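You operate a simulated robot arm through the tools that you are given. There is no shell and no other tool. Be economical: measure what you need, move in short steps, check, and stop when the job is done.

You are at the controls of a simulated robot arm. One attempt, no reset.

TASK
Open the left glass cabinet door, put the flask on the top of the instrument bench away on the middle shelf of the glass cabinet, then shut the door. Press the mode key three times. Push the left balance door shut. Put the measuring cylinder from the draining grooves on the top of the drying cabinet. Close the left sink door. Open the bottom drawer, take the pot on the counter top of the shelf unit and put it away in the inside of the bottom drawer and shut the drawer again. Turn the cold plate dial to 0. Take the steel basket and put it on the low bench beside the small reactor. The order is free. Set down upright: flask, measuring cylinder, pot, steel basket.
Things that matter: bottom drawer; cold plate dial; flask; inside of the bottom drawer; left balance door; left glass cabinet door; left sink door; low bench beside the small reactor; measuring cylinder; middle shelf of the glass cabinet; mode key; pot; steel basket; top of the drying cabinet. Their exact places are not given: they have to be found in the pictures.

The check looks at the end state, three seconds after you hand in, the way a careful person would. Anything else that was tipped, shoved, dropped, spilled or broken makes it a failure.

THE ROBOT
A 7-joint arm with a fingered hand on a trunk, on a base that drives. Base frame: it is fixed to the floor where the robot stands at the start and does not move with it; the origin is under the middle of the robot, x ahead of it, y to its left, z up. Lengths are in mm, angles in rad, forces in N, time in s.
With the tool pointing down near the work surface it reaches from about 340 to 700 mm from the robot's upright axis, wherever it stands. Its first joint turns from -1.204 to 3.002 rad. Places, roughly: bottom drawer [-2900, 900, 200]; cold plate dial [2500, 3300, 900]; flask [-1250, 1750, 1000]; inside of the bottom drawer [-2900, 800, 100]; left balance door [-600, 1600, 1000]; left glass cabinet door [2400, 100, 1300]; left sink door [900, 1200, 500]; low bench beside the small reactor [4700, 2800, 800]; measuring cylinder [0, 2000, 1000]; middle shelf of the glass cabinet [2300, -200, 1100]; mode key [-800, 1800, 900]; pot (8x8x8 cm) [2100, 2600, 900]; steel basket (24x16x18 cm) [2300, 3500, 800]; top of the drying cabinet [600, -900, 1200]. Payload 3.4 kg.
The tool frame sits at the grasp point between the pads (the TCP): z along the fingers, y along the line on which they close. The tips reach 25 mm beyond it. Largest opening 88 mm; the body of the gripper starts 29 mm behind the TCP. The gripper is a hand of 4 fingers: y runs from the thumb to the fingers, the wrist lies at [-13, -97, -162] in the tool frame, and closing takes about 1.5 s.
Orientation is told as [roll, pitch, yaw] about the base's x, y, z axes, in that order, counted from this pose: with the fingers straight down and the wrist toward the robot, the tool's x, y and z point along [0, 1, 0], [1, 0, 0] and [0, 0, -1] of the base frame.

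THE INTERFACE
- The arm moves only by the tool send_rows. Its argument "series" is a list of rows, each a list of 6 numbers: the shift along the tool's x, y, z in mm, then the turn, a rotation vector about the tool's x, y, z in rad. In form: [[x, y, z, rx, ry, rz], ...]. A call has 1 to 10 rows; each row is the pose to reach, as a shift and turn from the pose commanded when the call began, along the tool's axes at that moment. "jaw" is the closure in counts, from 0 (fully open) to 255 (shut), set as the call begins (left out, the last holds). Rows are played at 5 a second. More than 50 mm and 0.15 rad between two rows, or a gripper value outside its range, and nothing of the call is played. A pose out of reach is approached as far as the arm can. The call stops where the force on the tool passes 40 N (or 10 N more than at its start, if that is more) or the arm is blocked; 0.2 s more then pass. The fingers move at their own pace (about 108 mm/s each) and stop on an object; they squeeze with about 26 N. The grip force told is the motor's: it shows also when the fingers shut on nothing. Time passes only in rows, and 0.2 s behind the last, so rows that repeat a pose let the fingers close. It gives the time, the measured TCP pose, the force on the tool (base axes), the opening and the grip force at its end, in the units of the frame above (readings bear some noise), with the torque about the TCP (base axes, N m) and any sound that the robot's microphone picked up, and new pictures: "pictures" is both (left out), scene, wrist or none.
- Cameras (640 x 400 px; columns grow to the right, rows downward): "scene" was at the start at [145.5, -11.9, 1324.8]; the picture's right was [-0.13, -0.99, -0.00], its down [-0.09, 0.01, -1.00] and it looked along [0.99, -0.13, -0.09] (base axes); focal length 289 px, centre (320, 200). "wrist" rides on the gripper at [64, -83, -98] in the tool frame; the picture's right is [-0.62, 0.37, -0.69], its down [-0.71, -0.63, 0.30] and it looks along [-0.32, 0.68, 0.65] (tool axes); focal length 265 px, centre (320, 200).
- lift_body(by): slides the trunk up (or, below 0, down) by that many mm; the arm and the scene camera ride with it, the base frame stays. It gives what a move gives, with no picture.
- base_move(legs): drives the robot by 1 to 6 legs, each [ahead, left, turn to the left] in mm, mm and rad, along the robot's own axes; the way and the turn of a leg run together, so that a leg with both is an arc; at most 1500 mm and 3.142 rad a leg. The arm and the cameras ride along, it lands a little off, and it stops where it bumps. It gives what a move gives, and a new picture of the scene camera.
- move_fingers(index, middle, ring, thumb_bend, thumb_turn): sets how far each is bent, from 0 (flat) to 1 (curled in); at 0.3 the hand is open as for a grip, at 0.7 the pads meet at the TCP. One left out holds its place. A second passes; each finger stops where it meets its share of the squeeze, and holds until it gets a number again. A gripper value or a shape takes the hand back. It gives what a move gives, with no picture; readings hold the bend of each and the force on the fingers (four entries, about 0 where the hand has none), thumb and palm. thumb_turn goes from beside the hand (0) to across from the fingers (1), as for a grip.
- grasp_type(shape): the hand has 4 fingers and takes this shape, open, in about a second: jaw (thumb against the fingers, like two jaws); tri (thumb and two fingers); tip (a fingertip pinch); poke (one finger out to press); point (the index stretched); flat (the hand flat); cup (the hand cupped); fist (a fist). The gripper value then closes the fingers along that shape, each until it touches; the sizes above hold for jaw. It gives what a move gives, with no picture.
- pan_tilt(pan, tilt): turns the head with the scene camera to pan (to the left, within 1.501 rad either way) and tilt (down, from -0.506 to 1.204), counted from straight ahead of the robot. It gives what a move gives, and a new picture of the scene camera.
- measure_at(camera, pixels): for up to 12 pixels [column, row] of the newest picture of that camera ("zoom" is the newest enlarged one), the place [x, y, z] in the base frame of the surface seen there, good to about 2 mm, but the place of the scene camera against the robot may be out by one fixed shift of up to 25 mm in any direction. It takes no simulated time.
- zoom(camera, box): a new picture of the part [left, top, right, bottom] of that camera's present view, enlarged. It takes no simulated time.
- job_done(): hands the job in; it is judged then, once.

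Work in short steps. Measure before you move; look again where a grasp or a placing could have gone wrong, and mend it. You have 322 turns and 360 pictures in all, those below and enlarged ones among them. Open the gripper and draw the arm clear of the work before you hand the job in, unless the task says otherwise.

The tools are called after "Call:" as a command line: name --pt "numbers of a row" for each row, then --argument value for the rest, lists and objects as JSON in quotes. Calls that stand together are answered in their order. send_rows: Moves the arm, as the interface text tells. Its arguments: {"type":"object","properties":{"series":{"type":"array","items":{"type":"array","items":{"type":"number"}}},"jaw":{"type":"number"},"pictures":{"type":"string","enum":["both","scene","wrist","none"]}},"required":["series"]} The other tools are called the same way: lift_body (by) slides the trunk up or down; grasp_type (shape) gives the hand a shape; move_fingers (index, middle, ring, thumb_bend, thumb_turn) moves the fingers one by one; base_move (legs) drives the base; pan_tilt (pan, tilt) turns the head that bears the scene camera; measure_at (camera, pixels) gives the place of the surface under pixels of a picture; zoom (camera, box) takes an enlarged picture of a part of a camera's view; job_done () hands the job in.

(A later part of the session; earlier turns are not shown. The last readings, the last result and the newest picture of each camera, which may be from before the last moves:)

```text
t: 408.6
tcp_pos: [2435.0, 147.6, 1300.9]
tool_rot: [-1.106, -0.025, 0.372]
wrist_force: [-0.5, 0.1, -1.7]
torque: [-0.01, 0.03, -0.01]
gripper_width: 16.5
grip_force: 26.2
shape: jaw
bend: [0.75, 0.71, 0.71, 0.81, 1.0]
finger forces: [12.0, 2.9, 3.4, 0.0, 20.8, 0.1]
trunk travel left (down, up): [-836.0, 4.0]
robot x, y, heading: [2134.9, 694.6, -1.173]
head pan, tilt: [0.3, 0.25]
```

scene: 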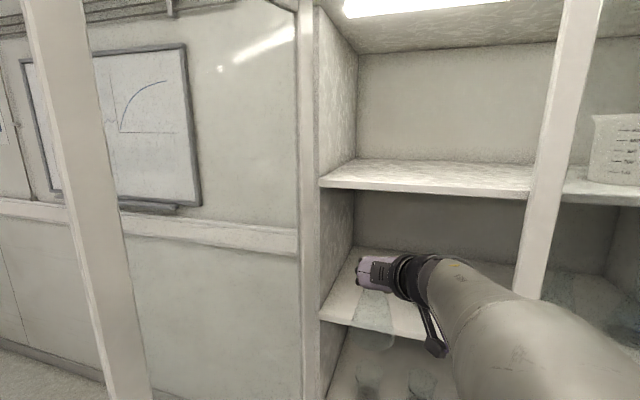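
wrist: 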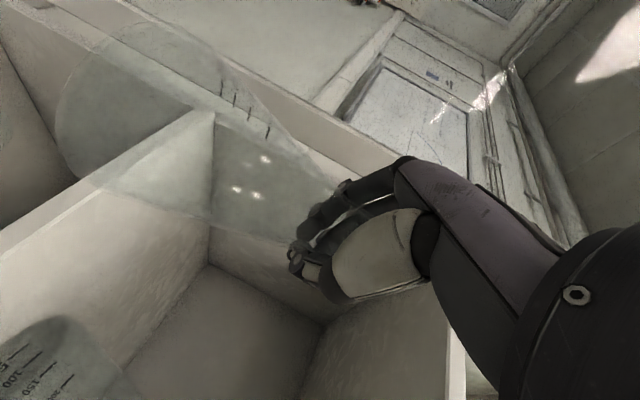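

Continue 145 mm ahead onto the shelf area.

Call:
base_move --legs '[[145, 0, 0]]'

Call:
send_rows --pt "0 0 0 0 0 0" --pictures "wrist"

Call:
measure_at --camera "wrist" --pixels '[[40, 200], [100, 250], [150, 300], [30, 300], [200, 200], [100, 100], [20, 130], [60, 350]]'

```text
t: 410.0
tcp_pos: [2492.0, 10.0, 1301.2]
tool_rot: [-1.102, -0.024, 0.37]
wrist_force: [-0.5, -0.7, -1.4]
torque: [0.0, 0.01, 0.03]
gripper_width: 16.4
grip_force: 26.5
shape: jaw
bend: [0.75, 0.71, 0.71, 0.81, 1.0]
finger forces: [12.2, 2.9, 3.4, 0.0, 20.9, 0.0]
trunk travel left (down, up): [-836.0, 4.0]
robot x, y, heading: [2192.2, 559.6, -1.173]
head pan, tilt: [0.3, 0.25]
```

scene: 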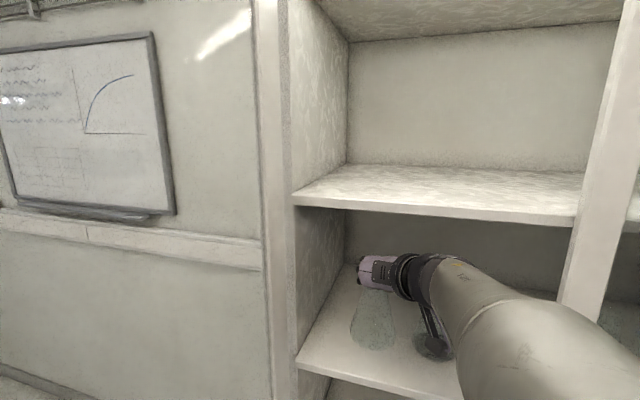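

```text
t: 410.4
tcp_pos: [2490.9, 10.2, 1302.2]
tool_rot: [-1.105, -0.025, 0.374]
wrist_force: [0.4, 0.1, -1.2]
torque: [-0.04, 0.03, 0.0]
gripper_width: 16.5
grip_force: 26.1
shape: jaw
bend: [0.75, 0.71, 0.71, 0.81, 1.0]
finger forces: [12.1, 2.9, 3.4, 0.0, 20.8, 0.1]
trunk travel left (down, up): [-836.0, 4.0]
robot x, y, heading: [2192.1, 560.3, -1.179]
head pan, tilt: [0.3, 0.25]
```

wrist: 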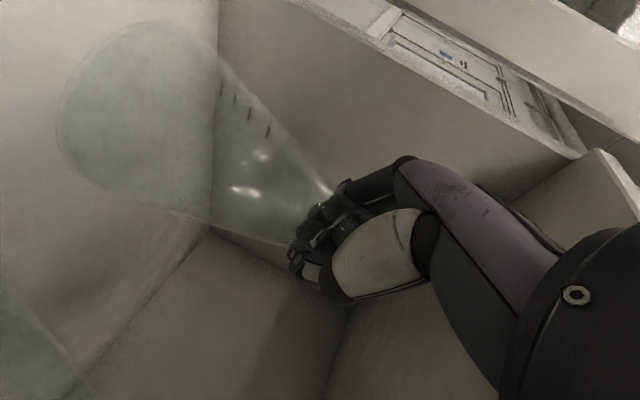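

```text
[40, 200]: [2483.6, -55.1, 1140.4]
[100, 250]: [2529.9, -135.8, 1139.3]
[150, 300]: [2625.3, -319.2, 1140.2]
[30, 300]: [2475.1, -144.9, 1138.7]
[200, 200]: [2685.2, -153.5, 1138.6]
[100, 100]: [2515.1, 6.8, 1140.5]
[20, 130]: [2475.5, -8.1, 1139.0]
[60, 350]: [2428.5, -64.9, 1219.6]
```

Shelf is at z 1139.5; flask bottom ≈1190. Lower 44 mm, then creep until contact.

Call:
send_rows --pt "18 0 9 0 0 0" --pt "33 0 16 0 0 0" --pt "39 0 20 0 0 0" --pt "41 0 20.5 0 0 0" --pt "43 0 21.5 0 0 0" --pt "44.5 0 22.3 0 0 0" --pictures "both"

```text
t: 411.8
tcp_pos: [2488.5, 8.0, 1258.6]
tool_rot: [-1.109, -0.042, 0.363]
wrist_force: [0.1, 0.6, -0.9]
torque: [-0.01, -0.02, -0.01]
gripper_width: 16.6
grip_force: 25.9
shape: jaw
bend: [0.75, 0.71, 0.71, 0.81, 1.0]
finger forces: [12.0, 2.9, 3.4, 0.0, 20.7, 0.0]
trunk travel left (down, up): [-836.0, 4.0]
robot x, y, heading: [2195.9, 559.1, -1.175]
head pan, tilt: [0.3, 0.25]
```

scene: 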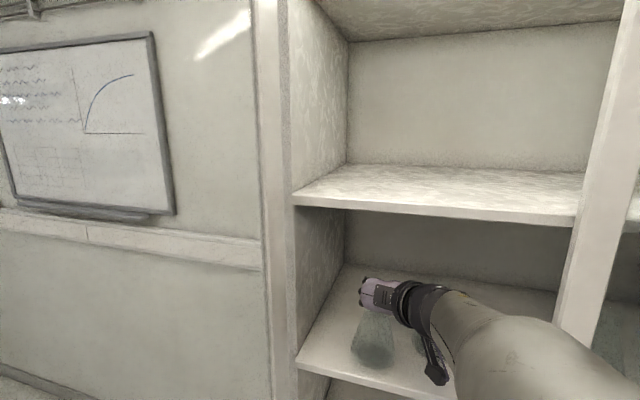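
wrist: 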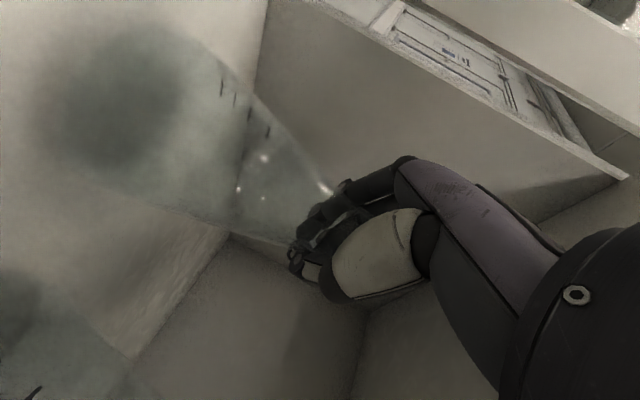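

Lower the rest with the trunk in small steps.

Call:
lift_body --by -5

Call:
lift_body --by -3

```text
t: 412.4
tcp_pos: [2488.3, 6.6, 1252.9]
tool_rot: [-1.107, -0.042, 0.364]
wrist_force: [-0.4, 0.6, -0.3]
torque: [0.0, -0.02, -0.01]
gripper_width: 16.3
grip_force: 26.6
shape: jaw
bend: [0.75, 0.71, 0.71, 0.81, 1.0]
finger forces: [12.2, 2.8, 3.5, 0.0, 20.6, 0.1]
trunk travel left (down, up): [-831.0, 9.0]
robot x, y, heading: [2189.8, 558.2, -1.173]
head pan, tilt: [0.3, 0.25]
```

```text
t: 412.9
tcp_pos: [2488.4, 8.6, 1250.5]
tool_rot: [-1.107, -0.044, 0.363]
wrist_force: [0.6, 1.4, 10.4]
torque: [-0.02, -0.06, 0.01]
gripper_width: 16.4
grip_force: 26.0
shape: jaw
bend: [0.75, 0.71, 0.71, 0.82, 1.0]
finger forces: [12.3, 3.6, 5.5, 0.0, 20.1, 0.0]
trunk travel left (down, up): [-828.0, 12.0]
robot x, y, heading: [2190.3, 559.5, -1.175]
head pan, tilt: [0.3, 0.25]
```

Contact (10 N). Release the flask.

Call:
send_rows --pt "0 0 0 0 0 0" --pt "0 0 0 0 0 0" --pt "0 0 0 0 0 0" --pt "0 0 0 0 0 0" --pt "0 0 0 0 0 0" --pt "0 0 0 0 0 0" --jaw 0 --pictures "both"

```text
t: 414.3
tcp_pos: [2488.5, 7.2, 1247.4]
tool_rot: [-1.103, -0.044, 0.364]
wrist_force: [0.3, -0.3, 0.5]
torque: [-0.03, -0.02, -0.01]
gripper_width: 87.4
grip_force: 0.1
shape: jaw
bend: [0.3, 0.3, 0.3, 0.3, 0.98]
finger forces: [0.1, 0.0, 0.1, 0.0, 0.0, 0.3]
trunk travel left (down, up): [-828.0, 12.0]
robot x, y, heading: [2195.0, 558.0, -1.172]
head pan, tilt: [0.3, 0.25]
```

scene: 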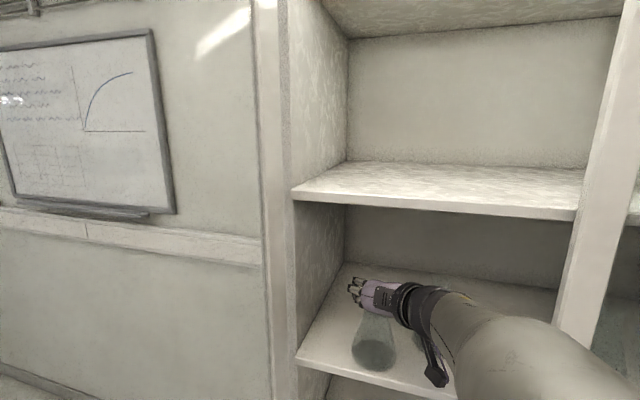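
wrist: 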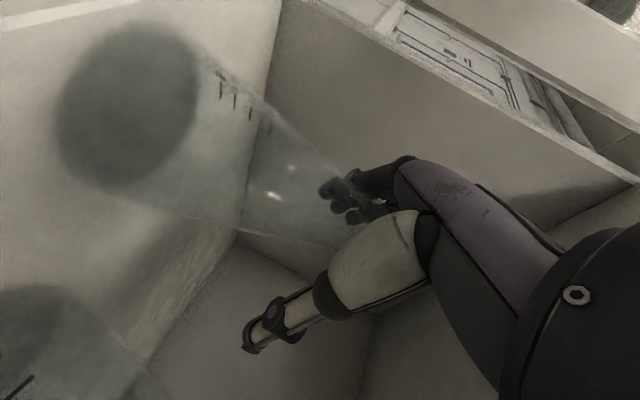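

Standing free. Back straight out with the base and check.

Call:
base_move --legs '[[-120, 0, 0], [-280, 0, 0]]'

Call:
pan_tilt --pan 0.35 --tilt 0.35

```text
t: 417.1
tcp_pos: [2330.0, 379.9, 1248.2]
tool_rot: [-1.103, -0.043, 0.359]
wrist_force: [0.6, 0.2, -0.5]
torque: [0.0, 0.02, 0.0]
gripper_width: 87.7
grip_force: 0.2
shape: jaw
bend: [0.3, 0.3, 0.3, 0.3, 0.98]
finger forces: [0.0, 0.0, 0.0, 0.0, 0.0, 0.0]
trunk travel left (down, up): [-828.0, 12.0]
robot x, y, heading: [2033.5, 933.4, -1.178]
head pan, tilt: [0.3, 0.25]
```

scene: 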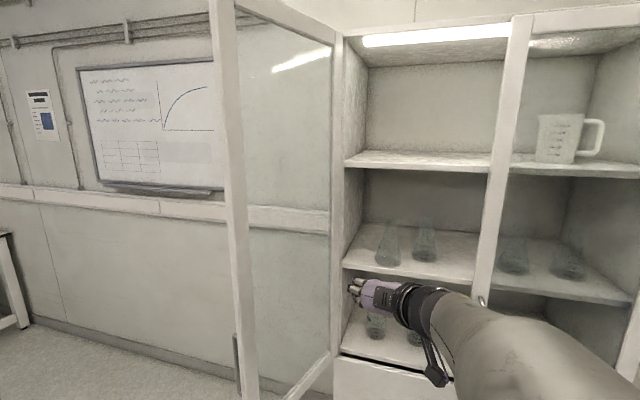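

```text
t: 417.8
tcp_pos: [2330.8, 380.5, 1249.9]
tool_rot: [-1.104, -0.048, 0.358]
wrist_force: [0.7, -0.2, -1.3]
torque: [0.02, 0.0, 0.01]
gripper_width: 87.9
grip_force: 0.1
shape: jaw
bend: [0.3, 0.3, 0.3, 0.3, 0.98]
finger forces: [0.0, 0.0, 0.0, 0.0, 0.0, 0.1]
trunk travel left (down, up): [-828.0, 12.0]
robot x, y, heading: [2042.0, 929.3, -1.178]
head pan, tilt: [0.351, 0.351]
```

scene: 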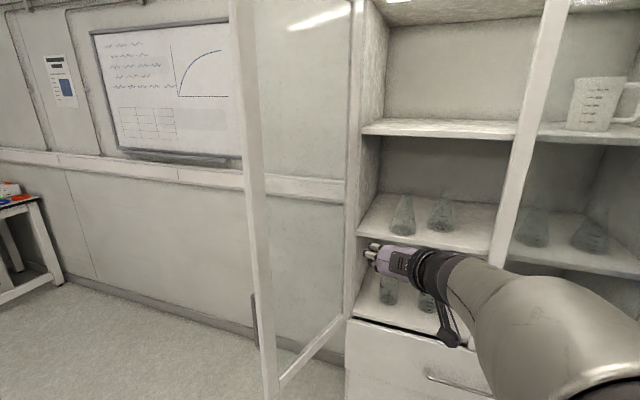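

Flask stands on the middle shelf. Now close the left door: go round its free edge with a fist and sweep it shut from outside.

Call:
grasp_type --shape "fist"

Call:
base_move --legs '[[-110, 0, 0], [0, 430, 0], [130, 0, 0]]'

Call:
pan_tilt --pan 0.1 --tilt 0.35

```text
t: 418.7
tcp_pos: [2328.2, 378.9, 1248.7]
tool_rot: [-1.104, -0.048, 0.359]
wrist_force: [0.7, 0.1, -0.5]
torque: [0.03, -0.02, 0.03]
gripper_width: 0.0
grip_force: 0.1
shape: fist
bend: [1.0, 1.0, 1.0, 0.86, 0.85]
finger forces: [0.0, 0.0, 0.1, 0.0, 0.0, 0.0]
trunk travel left (down, up): [-828.0, 12.0]
robot x, y, heading: [2037.4, 934.6, -1.178]
head pan, tilt: [0.351, 0.351]
```

```text
t: 423.0
tcp_pos: [2735.4, 519.9, 1249.2]
tool_rot: [-1.104, -0.047, 0.344]
wrist_force: [0.5, 0.3, -0.1]
torque: [0.02, 0.01, 0.01]
gripper_width: 0.0
grip_force: 0.1
shape: fist
bend: [1.0, 1.0, 1.0, 0.86, 0.85]
finger forces: [0.0, 0.0, 0.1, 0.1, 0.0, 0.0]
trunk travel left (down, up): [-828.0, 12.0]
robot x, y, heading: [2447.5, 1079.9, -1.189]
head pan, tilt: [0.351, 0.351]
```

scene: 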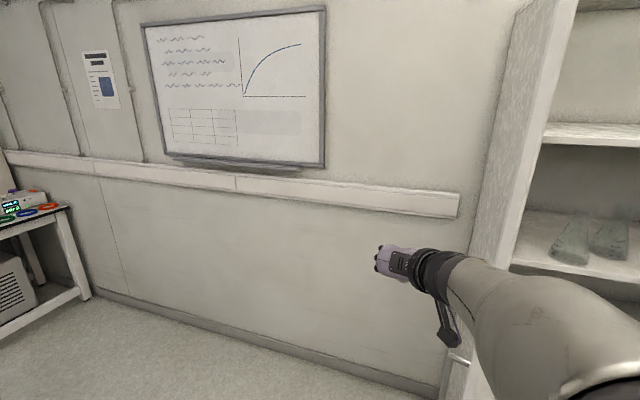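

```text
t: 423.8
tcp_pos: [2734.6, 520.0, 1248.2]
tool_rot: [-1.103, -0.049, 0.345]
wrist_force: [-0.3, 0.1, 0.1]
torque: [0.01, -0.01, 0.0]
gripper_width: 0.0
grip_force: 0.1
shape: fist
bend: [1.0, 1.0, 1.0, 0.86, 0.85]
finger forces: [0.0, 0.0, 0.0, 0.0, 0.0, 0.0]
trunk travel left (down, up): [-828.0, 12.0]
robot x, y, heading: [2446.9, 1076.7, -1.196]
head pan, tilt: [0.099, 0.351]
```

scene: 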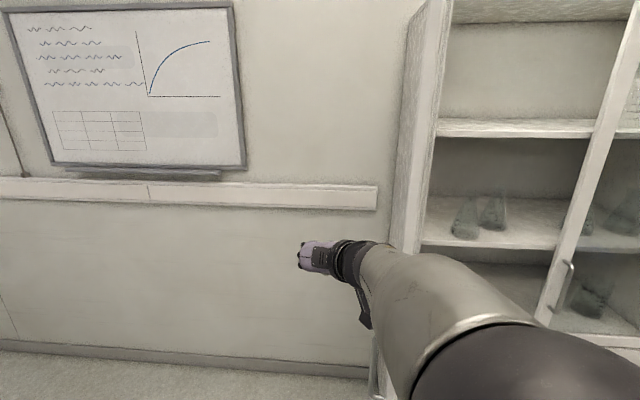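

Sweep right in steps.

Call:
base_move --legs '[[0, -220, 0]]'

```text
t: 425.4
tcp_pos: [2531.1, 438.4, 1248.2]
tool_rot: [-1.102, -0.047, 0.342]
wrist_force: [-0.2, -0.3, -0.3]
torque: [0.01, 0.01, 0.03]
gripper_width: 0.0
grip_force: 0.1
shape: fist
bend: [1.0, 1.0, 1.0, 0.86, 0.85]
finger forces: [0.1, 0.1, 0.0, 0.1, 0.0, 0.0]
trunk travel left (down, up): [-828.0, 12.0]
robot x, y, heading: [2247.6, 993.0, -1.198]
head pan, tilt: [0.099, 0.351]
```

scene: 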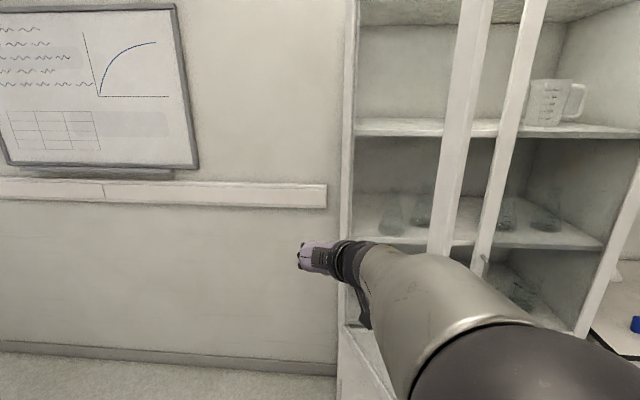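

The door is following. Continue right 160, then push forward.

Call:
base_move --legs '[[0, -170, 0]]'

Call:
measure_at --camera "scene" --pixels '[[465, 100], [450, 200], [500, 100], [350, 100], [340, 200]]'

```text
t: 426.9
tcp_pos: [2373.8, 375.2, 1248.3]
tool_rot: [-1.103, -0.049, 0.34]
wrist_force: [-0.4, 0.3, -0.7]
torque: [0.04, -0.01, -0.02]
gripper_width: 0.1
grip_force: 0.1
shape: fist
bend: [1.0, 1.0, 1.0, 0.86, 0.85]
finger forces: [0.1, 0.0, 0.0, 0.1, 0.0, 0.1]
trunk travel left (down, up): [-828.0, 12.0]
robot x, y, heading: [2089.1, 934.4, -1.192]
head pan, tilt: [0.099, 0.351]
```

scene: 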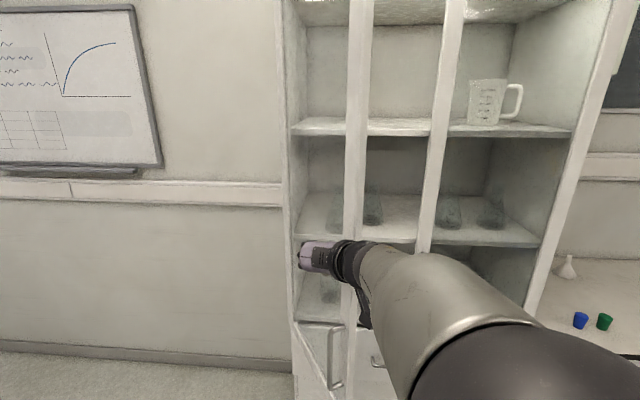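

```text
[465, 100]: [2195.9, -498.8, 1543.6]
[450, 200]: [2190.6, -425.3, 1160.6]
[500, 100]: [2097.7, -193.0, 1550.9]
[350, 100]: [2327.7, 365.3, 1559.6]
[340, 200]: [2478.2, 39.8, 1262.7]
```

Now a curved push: right and ahead in stages.

Call:
base_move --legs '[[48, -75, 0], [99, -87, 0]]'

Call:
base_move --legs '[[85, -30, 0]]'

```text
t: 428.9
tcp_pos: [2279.1, 181.6, 1248.8]
tool_rot: [-1.104, -0.049, 0.341]
wrist_force: [0.7, 0.2, 0.1]
torque: [-0.02, 0.01, 0.01]
gripper_width: 0.0
grip_force: 0.0
shape: fist
bend: [1.0, 1.0, 1.0, 0.86, 0.85]
finger forces: [0.0, 0.0, 0.1, 0.0, 0.1, 0.1]
trunk travel left (down, up): [-828.0, 12.0]
robot x, y, heading: [1994.3, 735.6, -1.191]
head pan, tilt: [0.099, 0.351]
```

scene: 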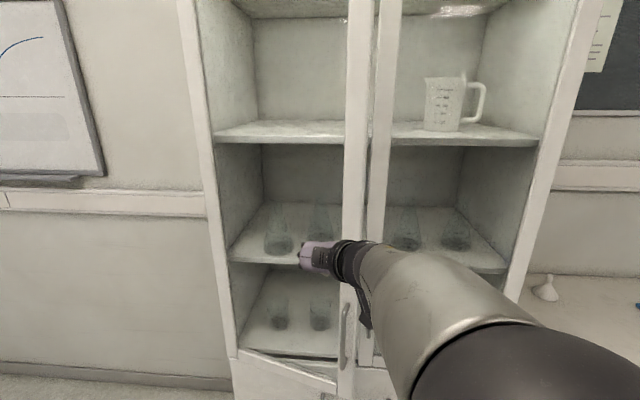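

```text
t: 430.0
tcp_pos: [2280.6, 90.2, 1248.6]
tool_rot: [-1.101, -0.047, 0.341]
wrist_force: [-0.2, -0.4, -0.6]
torque: [0.01, 0.0, 0.03]
gripper_width: 0.1
grip_force: 0.0
shape: fist
bend: [1.0, 1.0, 1.0, 0.86, 0.85]
finger forces: [0.1, 0.0, 0.0, 0.0, 0.1, 0.0]
trunk travel left (down, up): [-828.0, 12.0]
robot x, y, heading: [1996.5, 649.0, -1.193]
head pan, tilt: [0.099, 0.351]
```

scene: 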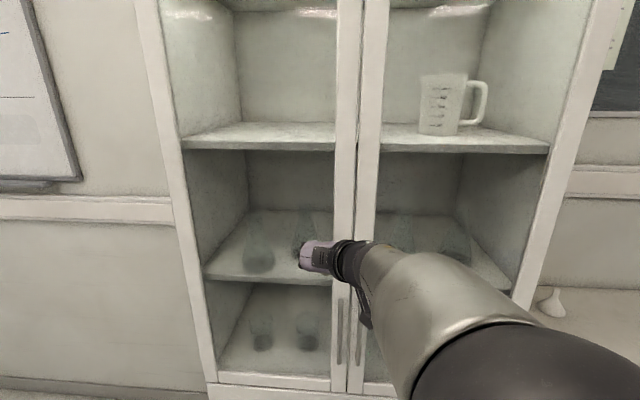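

Call:
measure_at --camera "scene" --pixels '[[345, 100], [345, 200], [372, 100], [368, 200], [160, 150], [195, 350], [275, 383], [335, 385], [380, 387]]'

```text
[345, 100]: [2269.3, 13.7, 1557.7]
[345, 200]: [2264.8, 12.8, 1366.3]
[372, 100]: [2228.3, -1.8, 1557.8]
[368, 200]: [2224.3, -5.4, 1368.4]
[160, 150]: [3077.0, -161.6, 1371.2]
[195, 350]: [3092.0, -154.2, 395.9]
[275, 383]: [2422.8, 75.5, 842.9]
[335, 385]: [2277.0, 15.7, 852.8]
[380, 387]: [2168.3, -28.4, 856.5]
```

Door looks flush. A gentle nudge to make sure it's fully shut.

Call:
send_rows --pt "-7 0 13 0 0 0" --pt "-13 0 27 0 0 0" --pt "-18 0 36 0 0 0" --pt "-22 0 45 0 0 0" --pt "-26 0 52 0 0 0" --pictures "scene"

```text
t: 431.2
tcp_pos: [2297.5, 33.1, 1250.8]
tool_rot: [-1.106, -0.057, 0.336]
wrist_force: [-0.4, 0.0, 0.1]
torque: [0.0, -0.02, 0.0]
gripper_width: 0.0
grip_force: 0.0
shape: fist
bend: [1.0, 1.0, 1.0, 0.86, 0.85]
finger forces: [0.0, 0.0, 0.2, 0.1, 0.1, 0.0]
trunk travel left (down, up): [-828.0, 12.0]
robot x, y, heading: [1995.5, 648.4, -1.192]
head pan, tilt: [0.099, 0.351]
```

scene: 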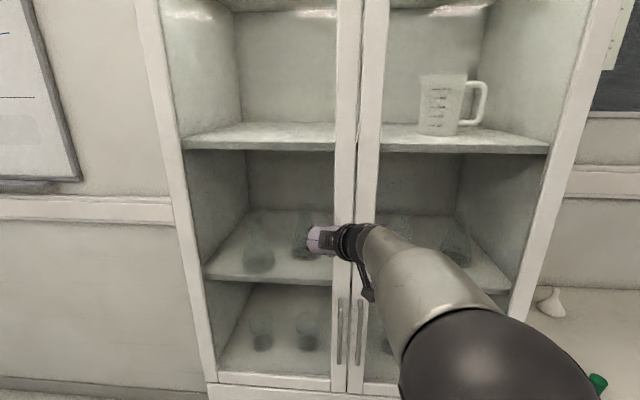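

The door is shut. Now to the cold plate and basket on the far side: back off and drive along toward +u, then look around.

Call:
base_move --legs '[[-220, 0, 0.02], [0, 1500, 0], [0, 500, 0]]'

Call:
pan_tilt --pan 1.5 --tilt 0.3

```text
t: 442.4
tcp_pos: [4074.8, 1020.1, 1249.6]
tool_rot: [-1.104, -0.053, 0.362]
wrist_force: [0.1, -0.8, -0.2]
torque: [0.02, 0.03, 0.02]
gripper_width: 0.1
grip_force: 0.1
shape: fist
bend: [1.0, 1.0, 1.0, 0.86, 0.85]
finger forces: [0.0, 0.0, 0.1, 0.0, 0.0, 0.0]
trunk travel left (down, up): [-828.0, 12.0]
robot x, y, heading: [3760.4, 1628.9, -1.167]
head pan, tilt: [0.099, 0.351]
```

scene: 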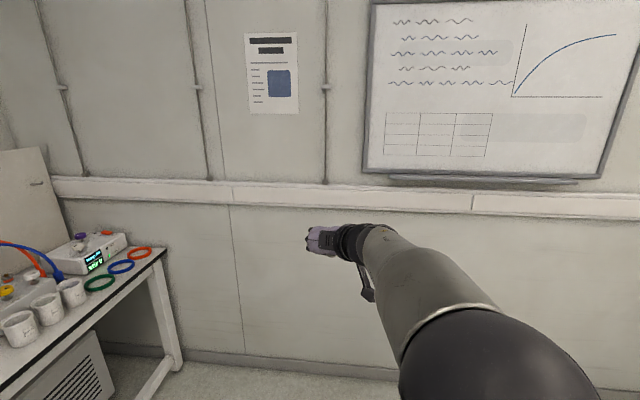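

```text
t: 444.0
tcp_pos: [4073.3, 1019.2, 1249.9]
tool_rot: [-1.102, -0.056, 0.359]
wrist_force: [-0.2, 0.1, 0.2]
torque: [0.0, 0.01, 0.02]
gripper_width: 0.0
grip_force: 0.1
shape: fist
bend: [1.0, 1.0, 1.0, 0.86, 0.85]
finger forces: [0.0, 0.0, 0.0, 0.0, 0.0, 0.0]
trunk travel left (down, up): [-828.0, 12.0]
robot x, y, heading: [3753.9, 1629.7, -1.166]
head pan, tilt: [1.499, 0.3]
```

scene: 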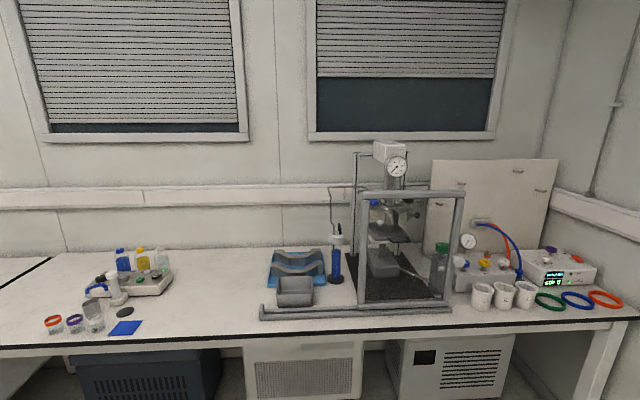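

Call:
measure_at --camera "scene" --pixels '[[200, 300], [50, 330], [10, 345], [20, 265], [230, 345], [5, 290], [600, 320], [200, 260], [350, 345], [280, 320]]'

Call:
base_move --legs '[[0, 0, 1.57]]'

Call:
pan_tilt --pan 0.8 --tilt 0.3

```text
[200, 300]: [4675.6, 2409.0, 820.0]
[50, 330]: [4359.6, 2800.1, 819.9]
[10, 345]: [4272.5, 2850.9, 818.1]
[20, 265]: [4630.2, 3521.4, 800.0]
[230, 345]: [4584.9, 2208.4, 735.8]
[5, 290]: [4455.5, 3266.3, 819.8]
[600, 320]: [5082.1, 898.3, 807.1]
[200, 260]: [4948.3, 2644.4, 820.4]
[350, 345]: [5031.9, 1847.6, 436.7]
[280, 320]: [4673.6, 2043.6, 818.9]
```

```text
t: 448.2
tcp_pos: [4354.6, 1962.1, 1248.6]
tool_rot: [-1.103, -0.055, 1.961]
wrist_force: [-0.3, -0.5, -0.3]
torque: [0.01, -0.01, 0.02]
gripper_width: 0.4
grip_force: 0.0
shape: fist
bend: [1.0, 1.0, 1.0, 0.86, 0.85]
finger forces: [0.1, 0.0, 0.1, 0.0, 0.1, 0.1]
trunk travel left (down, up): [-828.0, 12.0]
robot x, y, heading: [3754.2, 1626.0, 0.434]
head pan, tilt: [1.499, 0.3]
```

scene: 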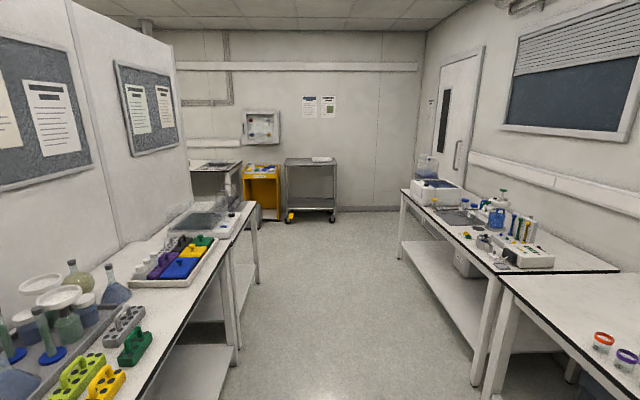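

```text
t: 449.3
tcp_pos: [4355.0, 1961.9, 1250.5]
tool_rot: [-1.103, -0.058, 1.963]
wrist_force: [-0.2, 0.4, 0.0]
torque: [0.02, 0.01, 0.0]
gripper_width: 0.1
grip_force: 0.0
shape: fist
bend: [1.0, 1.0, 1.0, 0.86, 0.85]
finger forces: [0.0, 0.0, 0.0, 0.0, 0.0, 0.0]
trunk travel left (down, up): [-828.0, 12.0]
robot x, y, heading: [3759.0, 1629.8, 0.434]
head pan, tilt: [0.799, 0.3]
```

scene: 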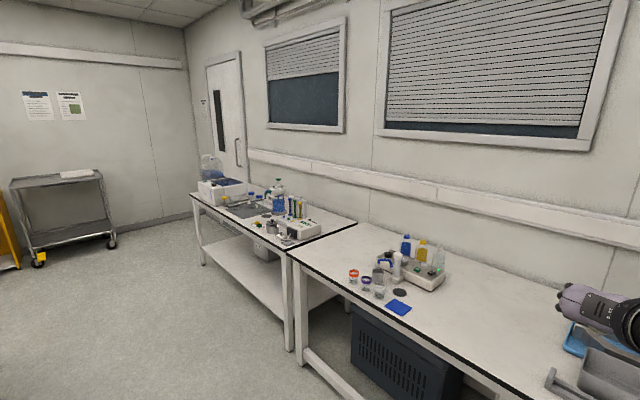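

Call:
measure_at --camera "scene" --pixels '[[295, 258], [350, 225], [330, 245], [340, 260], [375, 235], [380, 290], [420, 290], [450, 300], [500, 300], [350, 280], [370, 250], [300, 290]]'

Call:
zoom --camera "scene" --box '[180, 150, 580, 350]'

```text
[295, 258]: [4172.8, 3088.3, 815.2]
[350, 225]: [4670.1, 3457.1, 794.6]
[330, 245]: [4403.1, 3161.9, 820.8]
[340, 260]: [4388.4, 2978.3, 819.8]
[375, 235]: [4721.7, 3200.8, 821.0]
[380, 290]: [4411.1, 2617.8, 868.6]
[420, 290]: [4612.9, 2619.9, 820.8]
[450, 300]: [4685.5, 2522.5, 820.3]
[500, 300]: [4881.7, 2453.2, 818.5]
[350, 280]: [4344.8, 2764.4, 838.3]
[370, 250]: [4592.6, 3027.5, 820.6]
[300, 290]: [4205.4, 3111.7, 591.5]
```

```text
1.60 times, centred on (380, 250) of scene
```

zoom: 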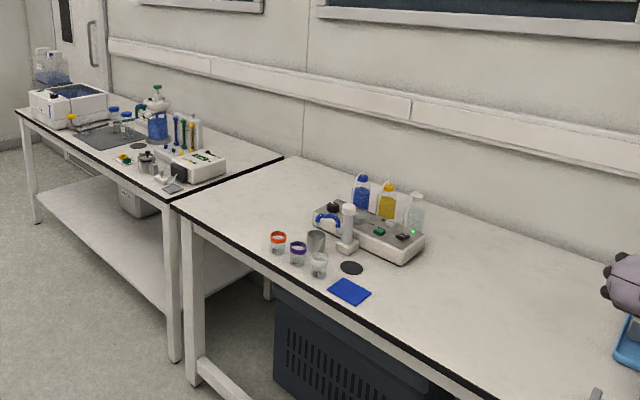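

Call:
measure_at --camera "zoom" --pixels '[[330, 212], [422, 245], [400, 258], [345, 245], [278, 240], [318, 265], [370, 295], [352, 268], [360, 190], [415, 205], [450, 260], [300, 220]]'

```text
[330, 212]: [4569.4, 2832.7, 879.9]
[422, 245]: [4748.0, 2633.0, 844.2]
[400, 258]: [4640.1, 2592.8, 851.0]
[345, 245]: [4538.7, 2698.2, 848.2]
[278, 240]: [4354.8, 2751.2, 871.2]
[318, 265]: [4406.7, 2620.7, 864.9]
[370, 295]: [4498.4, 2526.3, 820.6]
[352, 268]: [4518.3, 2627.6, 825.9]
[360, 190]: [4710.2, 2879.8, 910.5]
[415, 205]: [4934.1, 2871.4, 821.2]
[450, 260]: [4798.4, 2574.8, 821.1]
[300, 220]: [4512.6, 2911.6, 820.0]
```

The reactor bench has a clear area at its left end (around (4500,3030)). Now go up the aisle to find the cold plate dial and basket on the opposite benches.

Call:
base_move --legs '[[250, 0, -0.03], [0, 1400, 0]]'

Call:
pan_tilt --pan 1.5 --tilt 0.4

```text
t: 457.6
tcp_pos: [4047.9, 3309.6, 1250.8]
tool_rot: [-1.104, -0.055, 1.939]
wrist_force: [-0.3, 0.6, 0.7]
torque: [0.0, -0.01, 0.0]
gripper_width: 0.1
grip_force: 0.2
shape: fist
bend: [1.0, 1.0, 1.0, 0.86, 0.85]
finger forces: [0.0, 0.0, 0.0, 0.0, 0.0, 0.0]
trunk travel left (down, up): [-828.0, 12.0]
robot x, y, heading: [3438.4, 2990.9, 0.406]
head pan, tilt: [0.799, 0.3]
```

scene: 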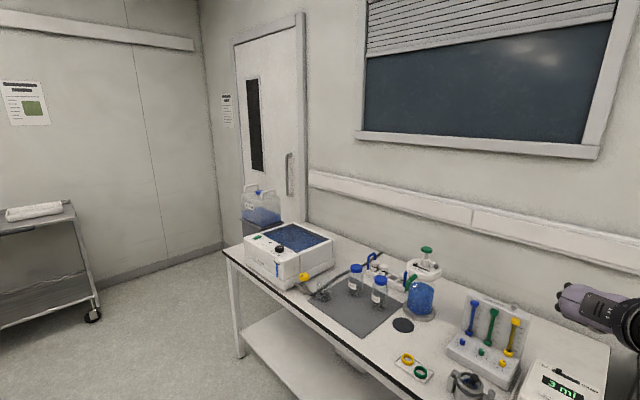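

```text
t: 458.7
tcp_pos: [4049.6, 3310.0, 1249.2]
tool_rot: [-1.103, -0.058, 1.936]
wrist_force: [0.4, -0.3, -0.2]
torque: [-0.05, -0.02, 0.03]
gripper_width: 0.0
grip_force: 0.1
shape: fist
bend: [1.0, 1.0, 1.0, 0.86, 0.85]
finger forces: [0.0, 0.0, 0.0, 0.1, 0.0, 0.0]
trunk travel left (down, up): [-828.0, 12.0]
robot x, y, heading: [3442.5, 2986.7, 0.408]
head pan, tilt: [1.499, 0.4]
```

scene: 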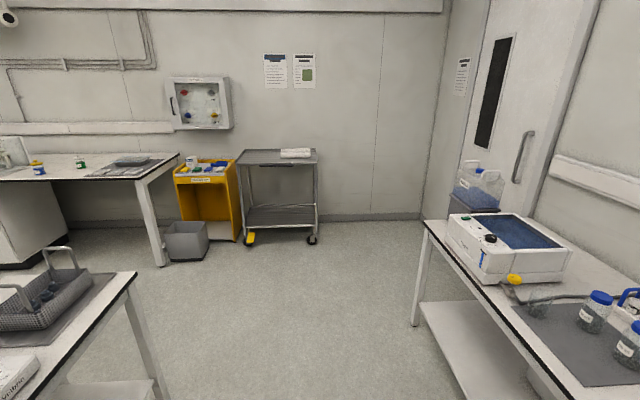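

The steel basket is at left on the bench's end. Turn left to face that bench.

Call:
base_move --legs '[[150, 0, 0], [0, 0, 1.57], [0, 0, 1.57]]'

Call:
pan_tilt --pan -0.2 --tilt 0.5

```text
t: 467.8
tcp_pos: [2990.4, 2703.9, 1250.9]
tool_rot: [-1.103, -0.056, -1.162]
wrist_force: [-0.7, -1.6, 0.2]
torque: [-0.01, -0.01, 0.0]
gripper_width: 0.0
grip_force: 0.0
shape: fist
bend: [1.0, 1.0, 1.0, 0.86, 0.85]
finger forces: [0.1, 0.0, 0.0, 0.1, 0.0, 0.0]
trunk travel left (down, up): [-828.0, 12.0]
robot x, y, heading: [3582.7, 3046.9, -2.687]
head pan, tilt: [1.499, 0.4]
```

scene: 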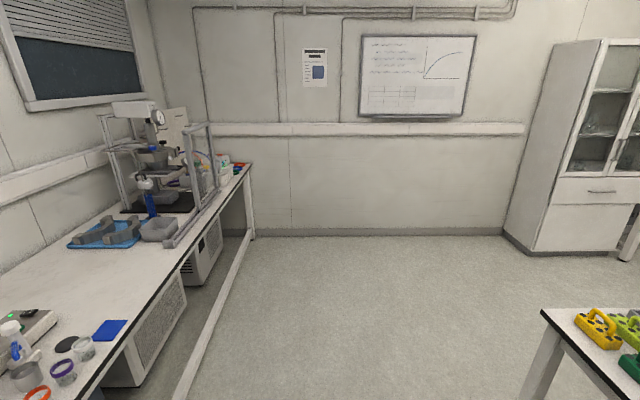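

```text
t: 469.5
tcp_pos: [2989.9, 2703.3, 1249.7]
tool_rot: [-1.104, -0.058, -1.163]
wrist_force: [0.2, 0.4, 1.0]
torque: [0.03, -0.01, 0.0]
gripper_width: 0.0
grip_force: 0.1
shape: fist
bend: [1.0, 1.0, 1.0, 0.86, 0.85]
finger forces: [0.1, 0.1, 0.0, 0.1, 0.0, 0.1]
trunk travel left (down, up): [-828.0, 12.0]
robot x, y, heading: [3583.6, 3048.5, -2.691]
head pan, tilt: [-0.201, 0.499]
```

scene: 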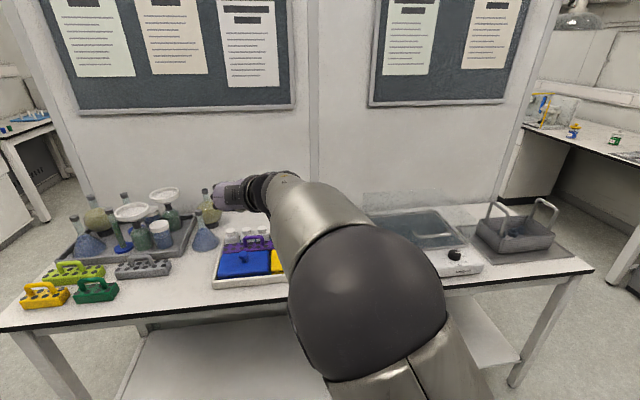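

Call:
zoom --camera "scene" --box '[360, 180, 600, 300]'

Call:
measure_at --camera "zoom" --pixels '[[253, 200], [245, 195], [300, 215], [200, 230], [350, 80], [480, 100], [420, 120], [520, 75], [420, 180], [360, 150], [500, 160], [150, 180]]'

Call:
zoom --camera "scene" --box '[425, 235, 495, 285]'

```text
2.67 times, centred on (480, 240) of scene
```

zoom: 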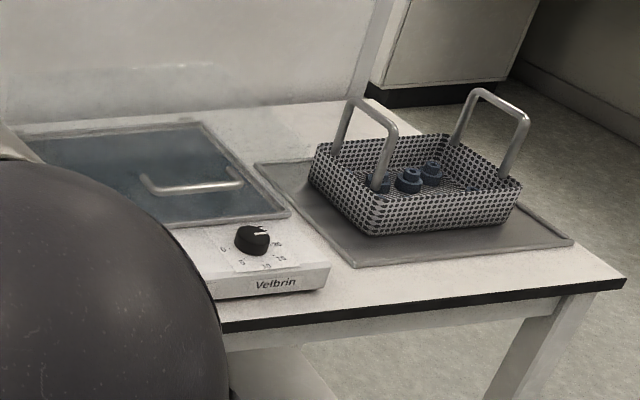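

```text
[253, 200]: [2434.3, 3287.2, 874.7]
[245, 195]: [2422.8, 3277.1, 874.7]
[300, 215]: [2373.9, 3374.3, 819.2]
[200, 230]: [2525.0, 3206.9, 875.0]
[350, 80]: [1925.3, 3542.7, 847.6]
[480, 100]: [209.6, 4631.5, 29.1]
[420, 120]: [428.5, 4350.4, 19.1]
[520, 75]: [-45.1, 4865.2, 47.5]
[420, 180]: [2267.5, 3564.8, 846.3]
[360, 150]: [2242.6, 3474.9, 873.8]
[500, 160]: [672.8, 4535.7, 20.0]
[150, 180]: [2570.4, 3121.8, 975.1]
```

```text
8.00 times, centred on (460, 260) of scene
```

zoom: 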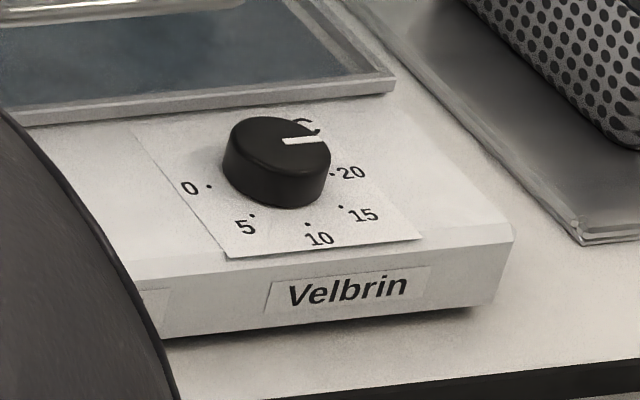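

The dial knob is on top; pointer at 20, with 0 on the left side. Measure dots and knob.

Call:
measure_at --camera "zoom" --pixels '[[209, 187], [252, 216], [308, 224], [341, 207], [333, 174], [277, 142], [240, 145], [320, 138], [280, 120], [290, 175], [322, 139], [287, 142]]'

```text
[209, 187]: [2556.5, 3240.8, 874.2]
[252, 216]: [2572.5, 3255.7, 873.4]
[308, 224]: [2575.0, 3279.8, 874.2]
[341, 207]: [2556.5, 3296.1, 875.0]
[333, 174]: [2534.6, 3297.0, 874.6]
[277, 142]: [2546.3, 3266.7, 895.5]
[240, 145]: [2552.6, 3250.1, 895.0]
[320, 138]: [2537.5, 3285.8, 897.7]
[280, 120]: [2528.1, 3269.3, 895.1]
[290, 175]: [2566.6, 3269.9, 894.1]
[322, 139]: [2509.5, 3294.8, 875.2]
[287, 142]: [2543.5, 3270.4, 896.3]
```

Bring the arm to tool-down: first shift inwards, then turn.

Call:
send_rows --pt "11 -33 -21 0 0 0" --pt "22 -66 -43 0 0 0" --pt "32 -99 -64 0 0 0" --pt "43 -132 -86 0 0 0" --pt "54 -165 -107 0 0 0" --pictures "none"

Call:
send_rows --pt "0 0 0 0.066 0.066 0.107" --pt "0 0 0 0.132 0.132 0.214" --pt "0 0 0 0.198 0.198 0.322" --pt "0 0 0 0.264 0.264 0.429" --pt "0 0 0 0.33 0.33 0.536" --pt "0 0 0 0.396 0.396 0.643" --pt "0 0 0 0.463 0.463 0.751" --pt "0 0 0 0.529 0.529 0.858" --pt "0 0 0 0.595 0.595 0.965" --pt "0 0 0 0.661 0.661 1.072" --pictures "none"

Call:
send_rows --pt "0 0 0 0.066 0.066 0.107" --pt "0 0 0 0.132 0.132 0.214" --pt "0 0 0 0.198 0.198 0.322" --pictures "scene"

```text
t: 470.7
tcp_pos: [3036.7, 2901.8, 1240.9]
tool_rot: [-1.103, -0.057, -1.161]
wrist_force: [-0.1, -1.1, -0.1]
torque: [-0.03, -0.01, -0.01]
gripper_width: 0.0
grip_force: 0.0
shape: fist
bend: [1.0, 1.0, 1.0, 0.86, 0.85]
finger forces: [0.0, 0.0, 0.0, 0.0, 0.0, 0.0]
trunk travel left (down, up): [-828.0, 12.0]
robot x, y, heading: [3581.0, 3050.2, -2.684]
head pan, tilt: [-0.201, 0.499]
```

```text
t: 472.9
tcp_pos: [3034.0, 2903.4, 1243.2]
tool_rot: [-0.164, -0.185, -2.402]
wrist_force: [-0.1, 0.0, -0.2]
torque: [0.01, 0.01, 0.0]
gripper_width: 0.2
grip_force: 0.1
shape: fist
bend: [1.0, 1.0, 1.0, 0.86, 0.85]
finger forces: [0.0, 0.0, 0.0, 0.0, 0.0, 0.0]
trunk travel left (down, up): [-828.0, 12.0]
robot x, y, heading: [3578.9, 3048.5, -2.689]
head pan, tilt: [-0.201, 0.499]
```

```text
t: 473.7
tcp_pos: [3033.6, 2904.8, 1246.2]
tool_rot: [0.074, -0.005, -2.737]
wrist_force: [0.7, -0.5, -0.4]
torque: [-0.01, 0.02, 0.01]
gripper_width: 0.3
grip_force: 0.1
shape: fist
bend: [1.0, 1.0, 1.0, 0.86, 0.85]
finger forces: [0.0, 0.0, 0.0, 0.1, 0.0, 0.0]
trunk travel left (down, up): [-828.0, 12.0]
robot x, y, heading: [3583.9, 3053.4, -2.691]
head pan, tilt: [-0.201, 0.499]
```

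scene: 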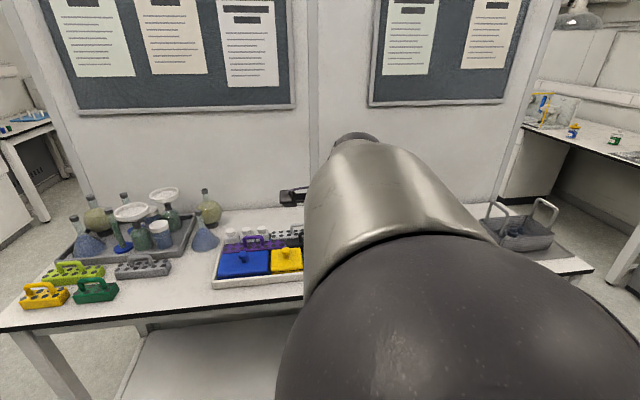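

Drive right and ahead to the cold plate, correcting heading, with the fine levelling of the hand.

Call:
base_move --legs '[[0, 0, -0.045], [0, -490, 0], [200, 0, 0]]'

Call:
grasp_type --shape "jaw"

Call:
send_rows --pt "0 0 10 -0.029 0.068 0" --pt "0 0 20 -0.029 0.068 0" --pictures "both"

```text
t: 478.2
tcp_pos: [2650.7, 3308.4, 1241.8]
tool_rot: [0.076, 0.003, -2.791]
wrist_force: [-0.2, -0.3, 0.5]
torque: [-0.04, -0.04, -0.03]
gripper_width: 0.0
grip_force: 0.1
shape: fist
bend: [1.0, 1.0, 1.0, 0.86, 0.85]
finger forces: [0.0, 0.0, 0.0, 0.0, 0.1, 0.0]
trunk travel left (down, up): [-828.0, 12.0]
robot x, y, heading: [3210.7, 3422.3, -2.745]
head pan, tilt: [-0.201, 0.499]
```

scene: 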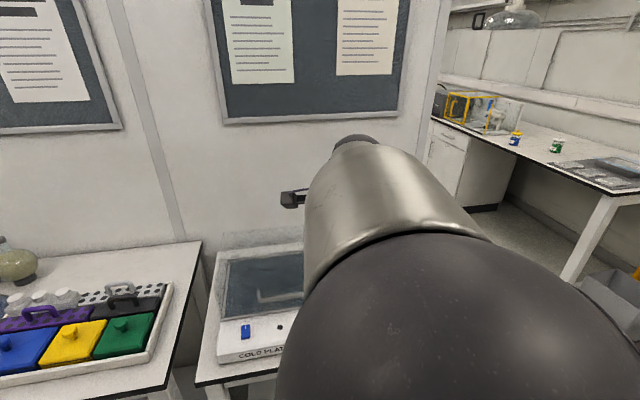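

```text
t: 479.1
tcp_pos: [2649.5, 3308.4, 1242.5]
tool_rot: [0.077, 0.002, -2.794]
wrist_force: [-0.3, 0.1, -0.1]
torque: [-0.02, -0.01, 0.02]
gripper_width: 87.5
grip_force: 0.0
shape: jaw
bend: [0.3, 0.3, 0.3, 0.3, 0.97]
finger forces: [0.0, 0.0, 0.0, 0.0, 0.0, 0.0]
trunk travel left (down, up): [-828.0, 12.0]
robot x, y, heading: [3209.0, 3420.4, -2.75]
head pan, tilt: [-0.201, 0.499]
```

```text
t: 479.7
tcp_pos: [2650.4, 3311.7, 1226.8]
tool_rot: [0.162, -0.035, -2.801]
wrist_force: [0.1, 0.1, 0.2]
torque: [0.03, 0.0, -0.01]
gripper_width: 87.6
grip_force: 0.0
shape: jaw
bend: [0.3, 0.3, 0.3, 0.3, 0.97]
finger forces: [0.0, 0.0, 0.1, 0.0, 0.1, 0.1]
trunk travel left (down, up): [-828.0, 12.0]
robot x, y, heading: [3210.0, 3420.0, -2.748]
head pan, tilt: [-0.201, 0.499]
```

scene: 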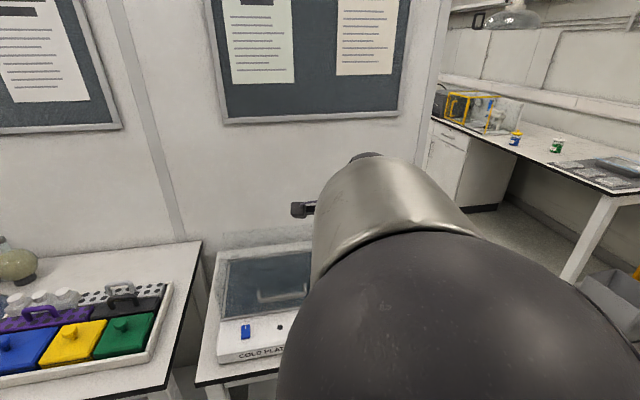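
wrist: 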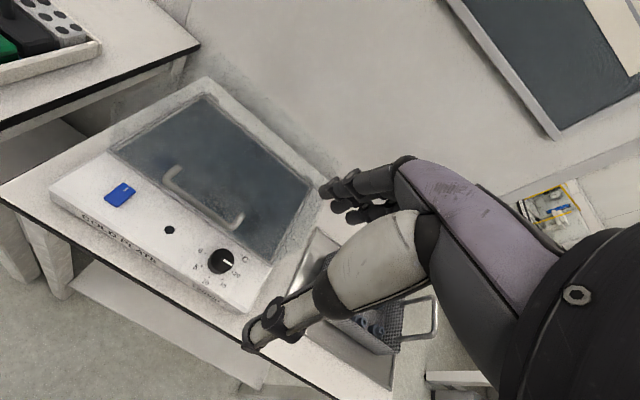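

Call:
send_rows --pt "0 0 0 0.017 -0.08 -0.03" --pt "0 0 0 0.035 -0.162 -0.056" --pictures "wrist"

Call:
measure_at --camera "wrist" --pixels '[[222, 262], [230, 268], [170, 230], [120, 195], [238, 285], [300, 270]]'

```text
t: 480.3
tcp_pos: [2648.4, 3313.6, 1221.1]
tool_rot: [-0.002, 0.008, -2.751]
wrist_force: [-0.8, 0.3, 0.7]
torque: [-0.02, -0.01, -0.01]
gripper_width: 87.9
grip_force: 0.1
shape: jaw
bend: [0.3, 0.3, 0.3, 0.3, 0.97]
finger forces: [0.0, 0.0, 0.0, 0.0, 0.0, 0.0]
trunk travel left (down, up): [-828.0, 12.0]
robot x, y, heading: [3202.1, 3419.4, -2.743]
head pan, tilt: [-0.201, 0.499]
```

wrist: 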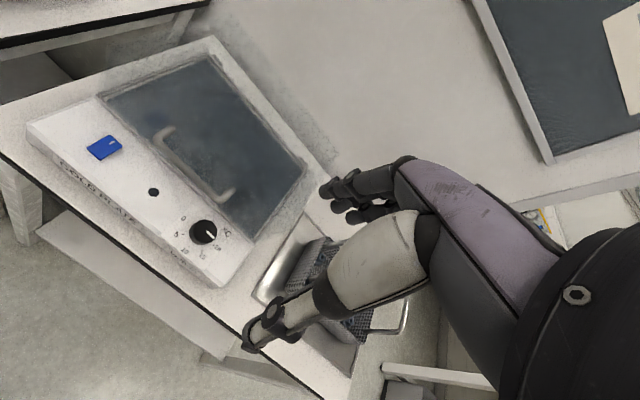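

```text
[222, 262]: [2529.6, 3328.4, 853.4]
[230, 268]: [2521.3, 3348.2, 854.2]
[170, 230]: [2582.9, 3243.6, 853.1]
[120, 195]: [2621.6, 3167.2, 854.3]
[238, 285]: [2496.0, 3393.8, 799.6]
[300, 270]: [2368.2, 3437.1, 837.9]
```

Call:
zoom --camera "wrist" --box '[150, 190, 260, 270]'

Call:
measure_at --camera "zoom" --pixels '[[310, 220], [330, 205], [280, 225], [350, 240], [250, 210], [197, 150], [310, 260], [340, 215]]'

```text
5.00 times, centred on (205, 230) of wrist
```

zoom: 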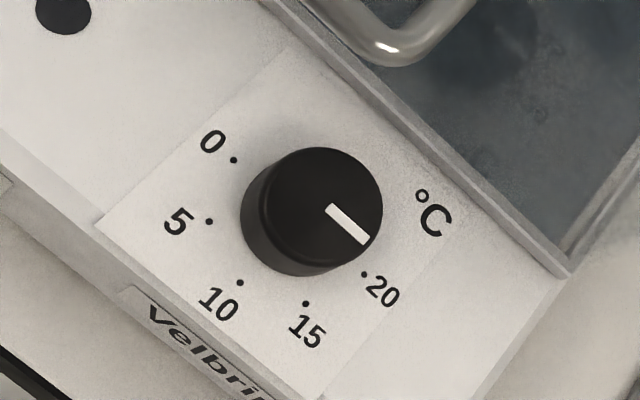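

```text
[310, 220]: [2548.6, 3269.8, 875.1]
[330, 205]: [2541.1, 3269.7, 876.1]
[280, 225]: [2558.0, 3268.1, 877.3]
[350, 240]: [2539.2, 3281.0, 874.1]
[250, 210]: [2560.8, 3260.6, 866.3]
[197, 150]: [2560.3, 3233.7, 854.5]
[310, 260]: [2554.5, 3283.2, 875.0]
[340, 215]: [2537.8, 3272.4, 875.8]
```

Call:
measure_at --camera "zoom" --pixels '[[385, 50], [430, 160], [500, 220], [360, 90], [470, 60], [233, 160], [363, 274], [240, 283], [420, 210]]'

Call:
send_rows --pt "0 0 0 0 0 0.14" --pt "0 0 0 0 0 0.28" --pt "0 0 0 0 0 0.42" --pt "0 0 0 0 0 0.56" --pt "0 0 0 0 0 0.7" --pt "0 0 0 0 0 0.84" --pt "0 0 0 0 0 0.98" --pt "0 0 0 0 0 1.12" --pictures "none"

```text
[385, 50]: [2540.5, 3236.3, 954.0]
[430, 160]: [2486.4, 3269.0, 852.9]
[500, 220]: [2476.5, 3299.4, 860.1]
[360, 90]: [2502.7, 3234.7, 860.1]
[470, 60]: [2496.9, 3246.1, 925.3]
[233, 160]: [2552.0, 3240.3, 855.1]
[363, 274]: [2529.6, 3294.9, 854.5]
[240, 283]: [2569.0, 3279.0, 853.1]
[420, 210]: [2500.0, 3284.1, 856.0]
```

```text
t: 482.1
tcp_pos: [2684.1, 3516.5, 1020.2]
tool_rot: [0.089, 0.009, 2.451]
wrist_force: [0.3, -0.5, -0.8]
torque: [0.04, -0.01, -0.02]
gripper_width: 88.0
grip_force: 0.0
shape: jaw
bend: [0.3, 0.3, 0.3, 0.3, 0.97]
finger forces: [0.0, 0.0, 0.1, 0.1, 0.0, 0.0]
out of reach, approached as far as the arm can: row 2, 3, 4, 5, 6, 7, 8
trunk travel left (down, up): [-828.0, 12.0]
robot x, y, heading: [3202.7, 3424.7, -2.745]
head pan, tilt: [-0.201, 0.499]
```

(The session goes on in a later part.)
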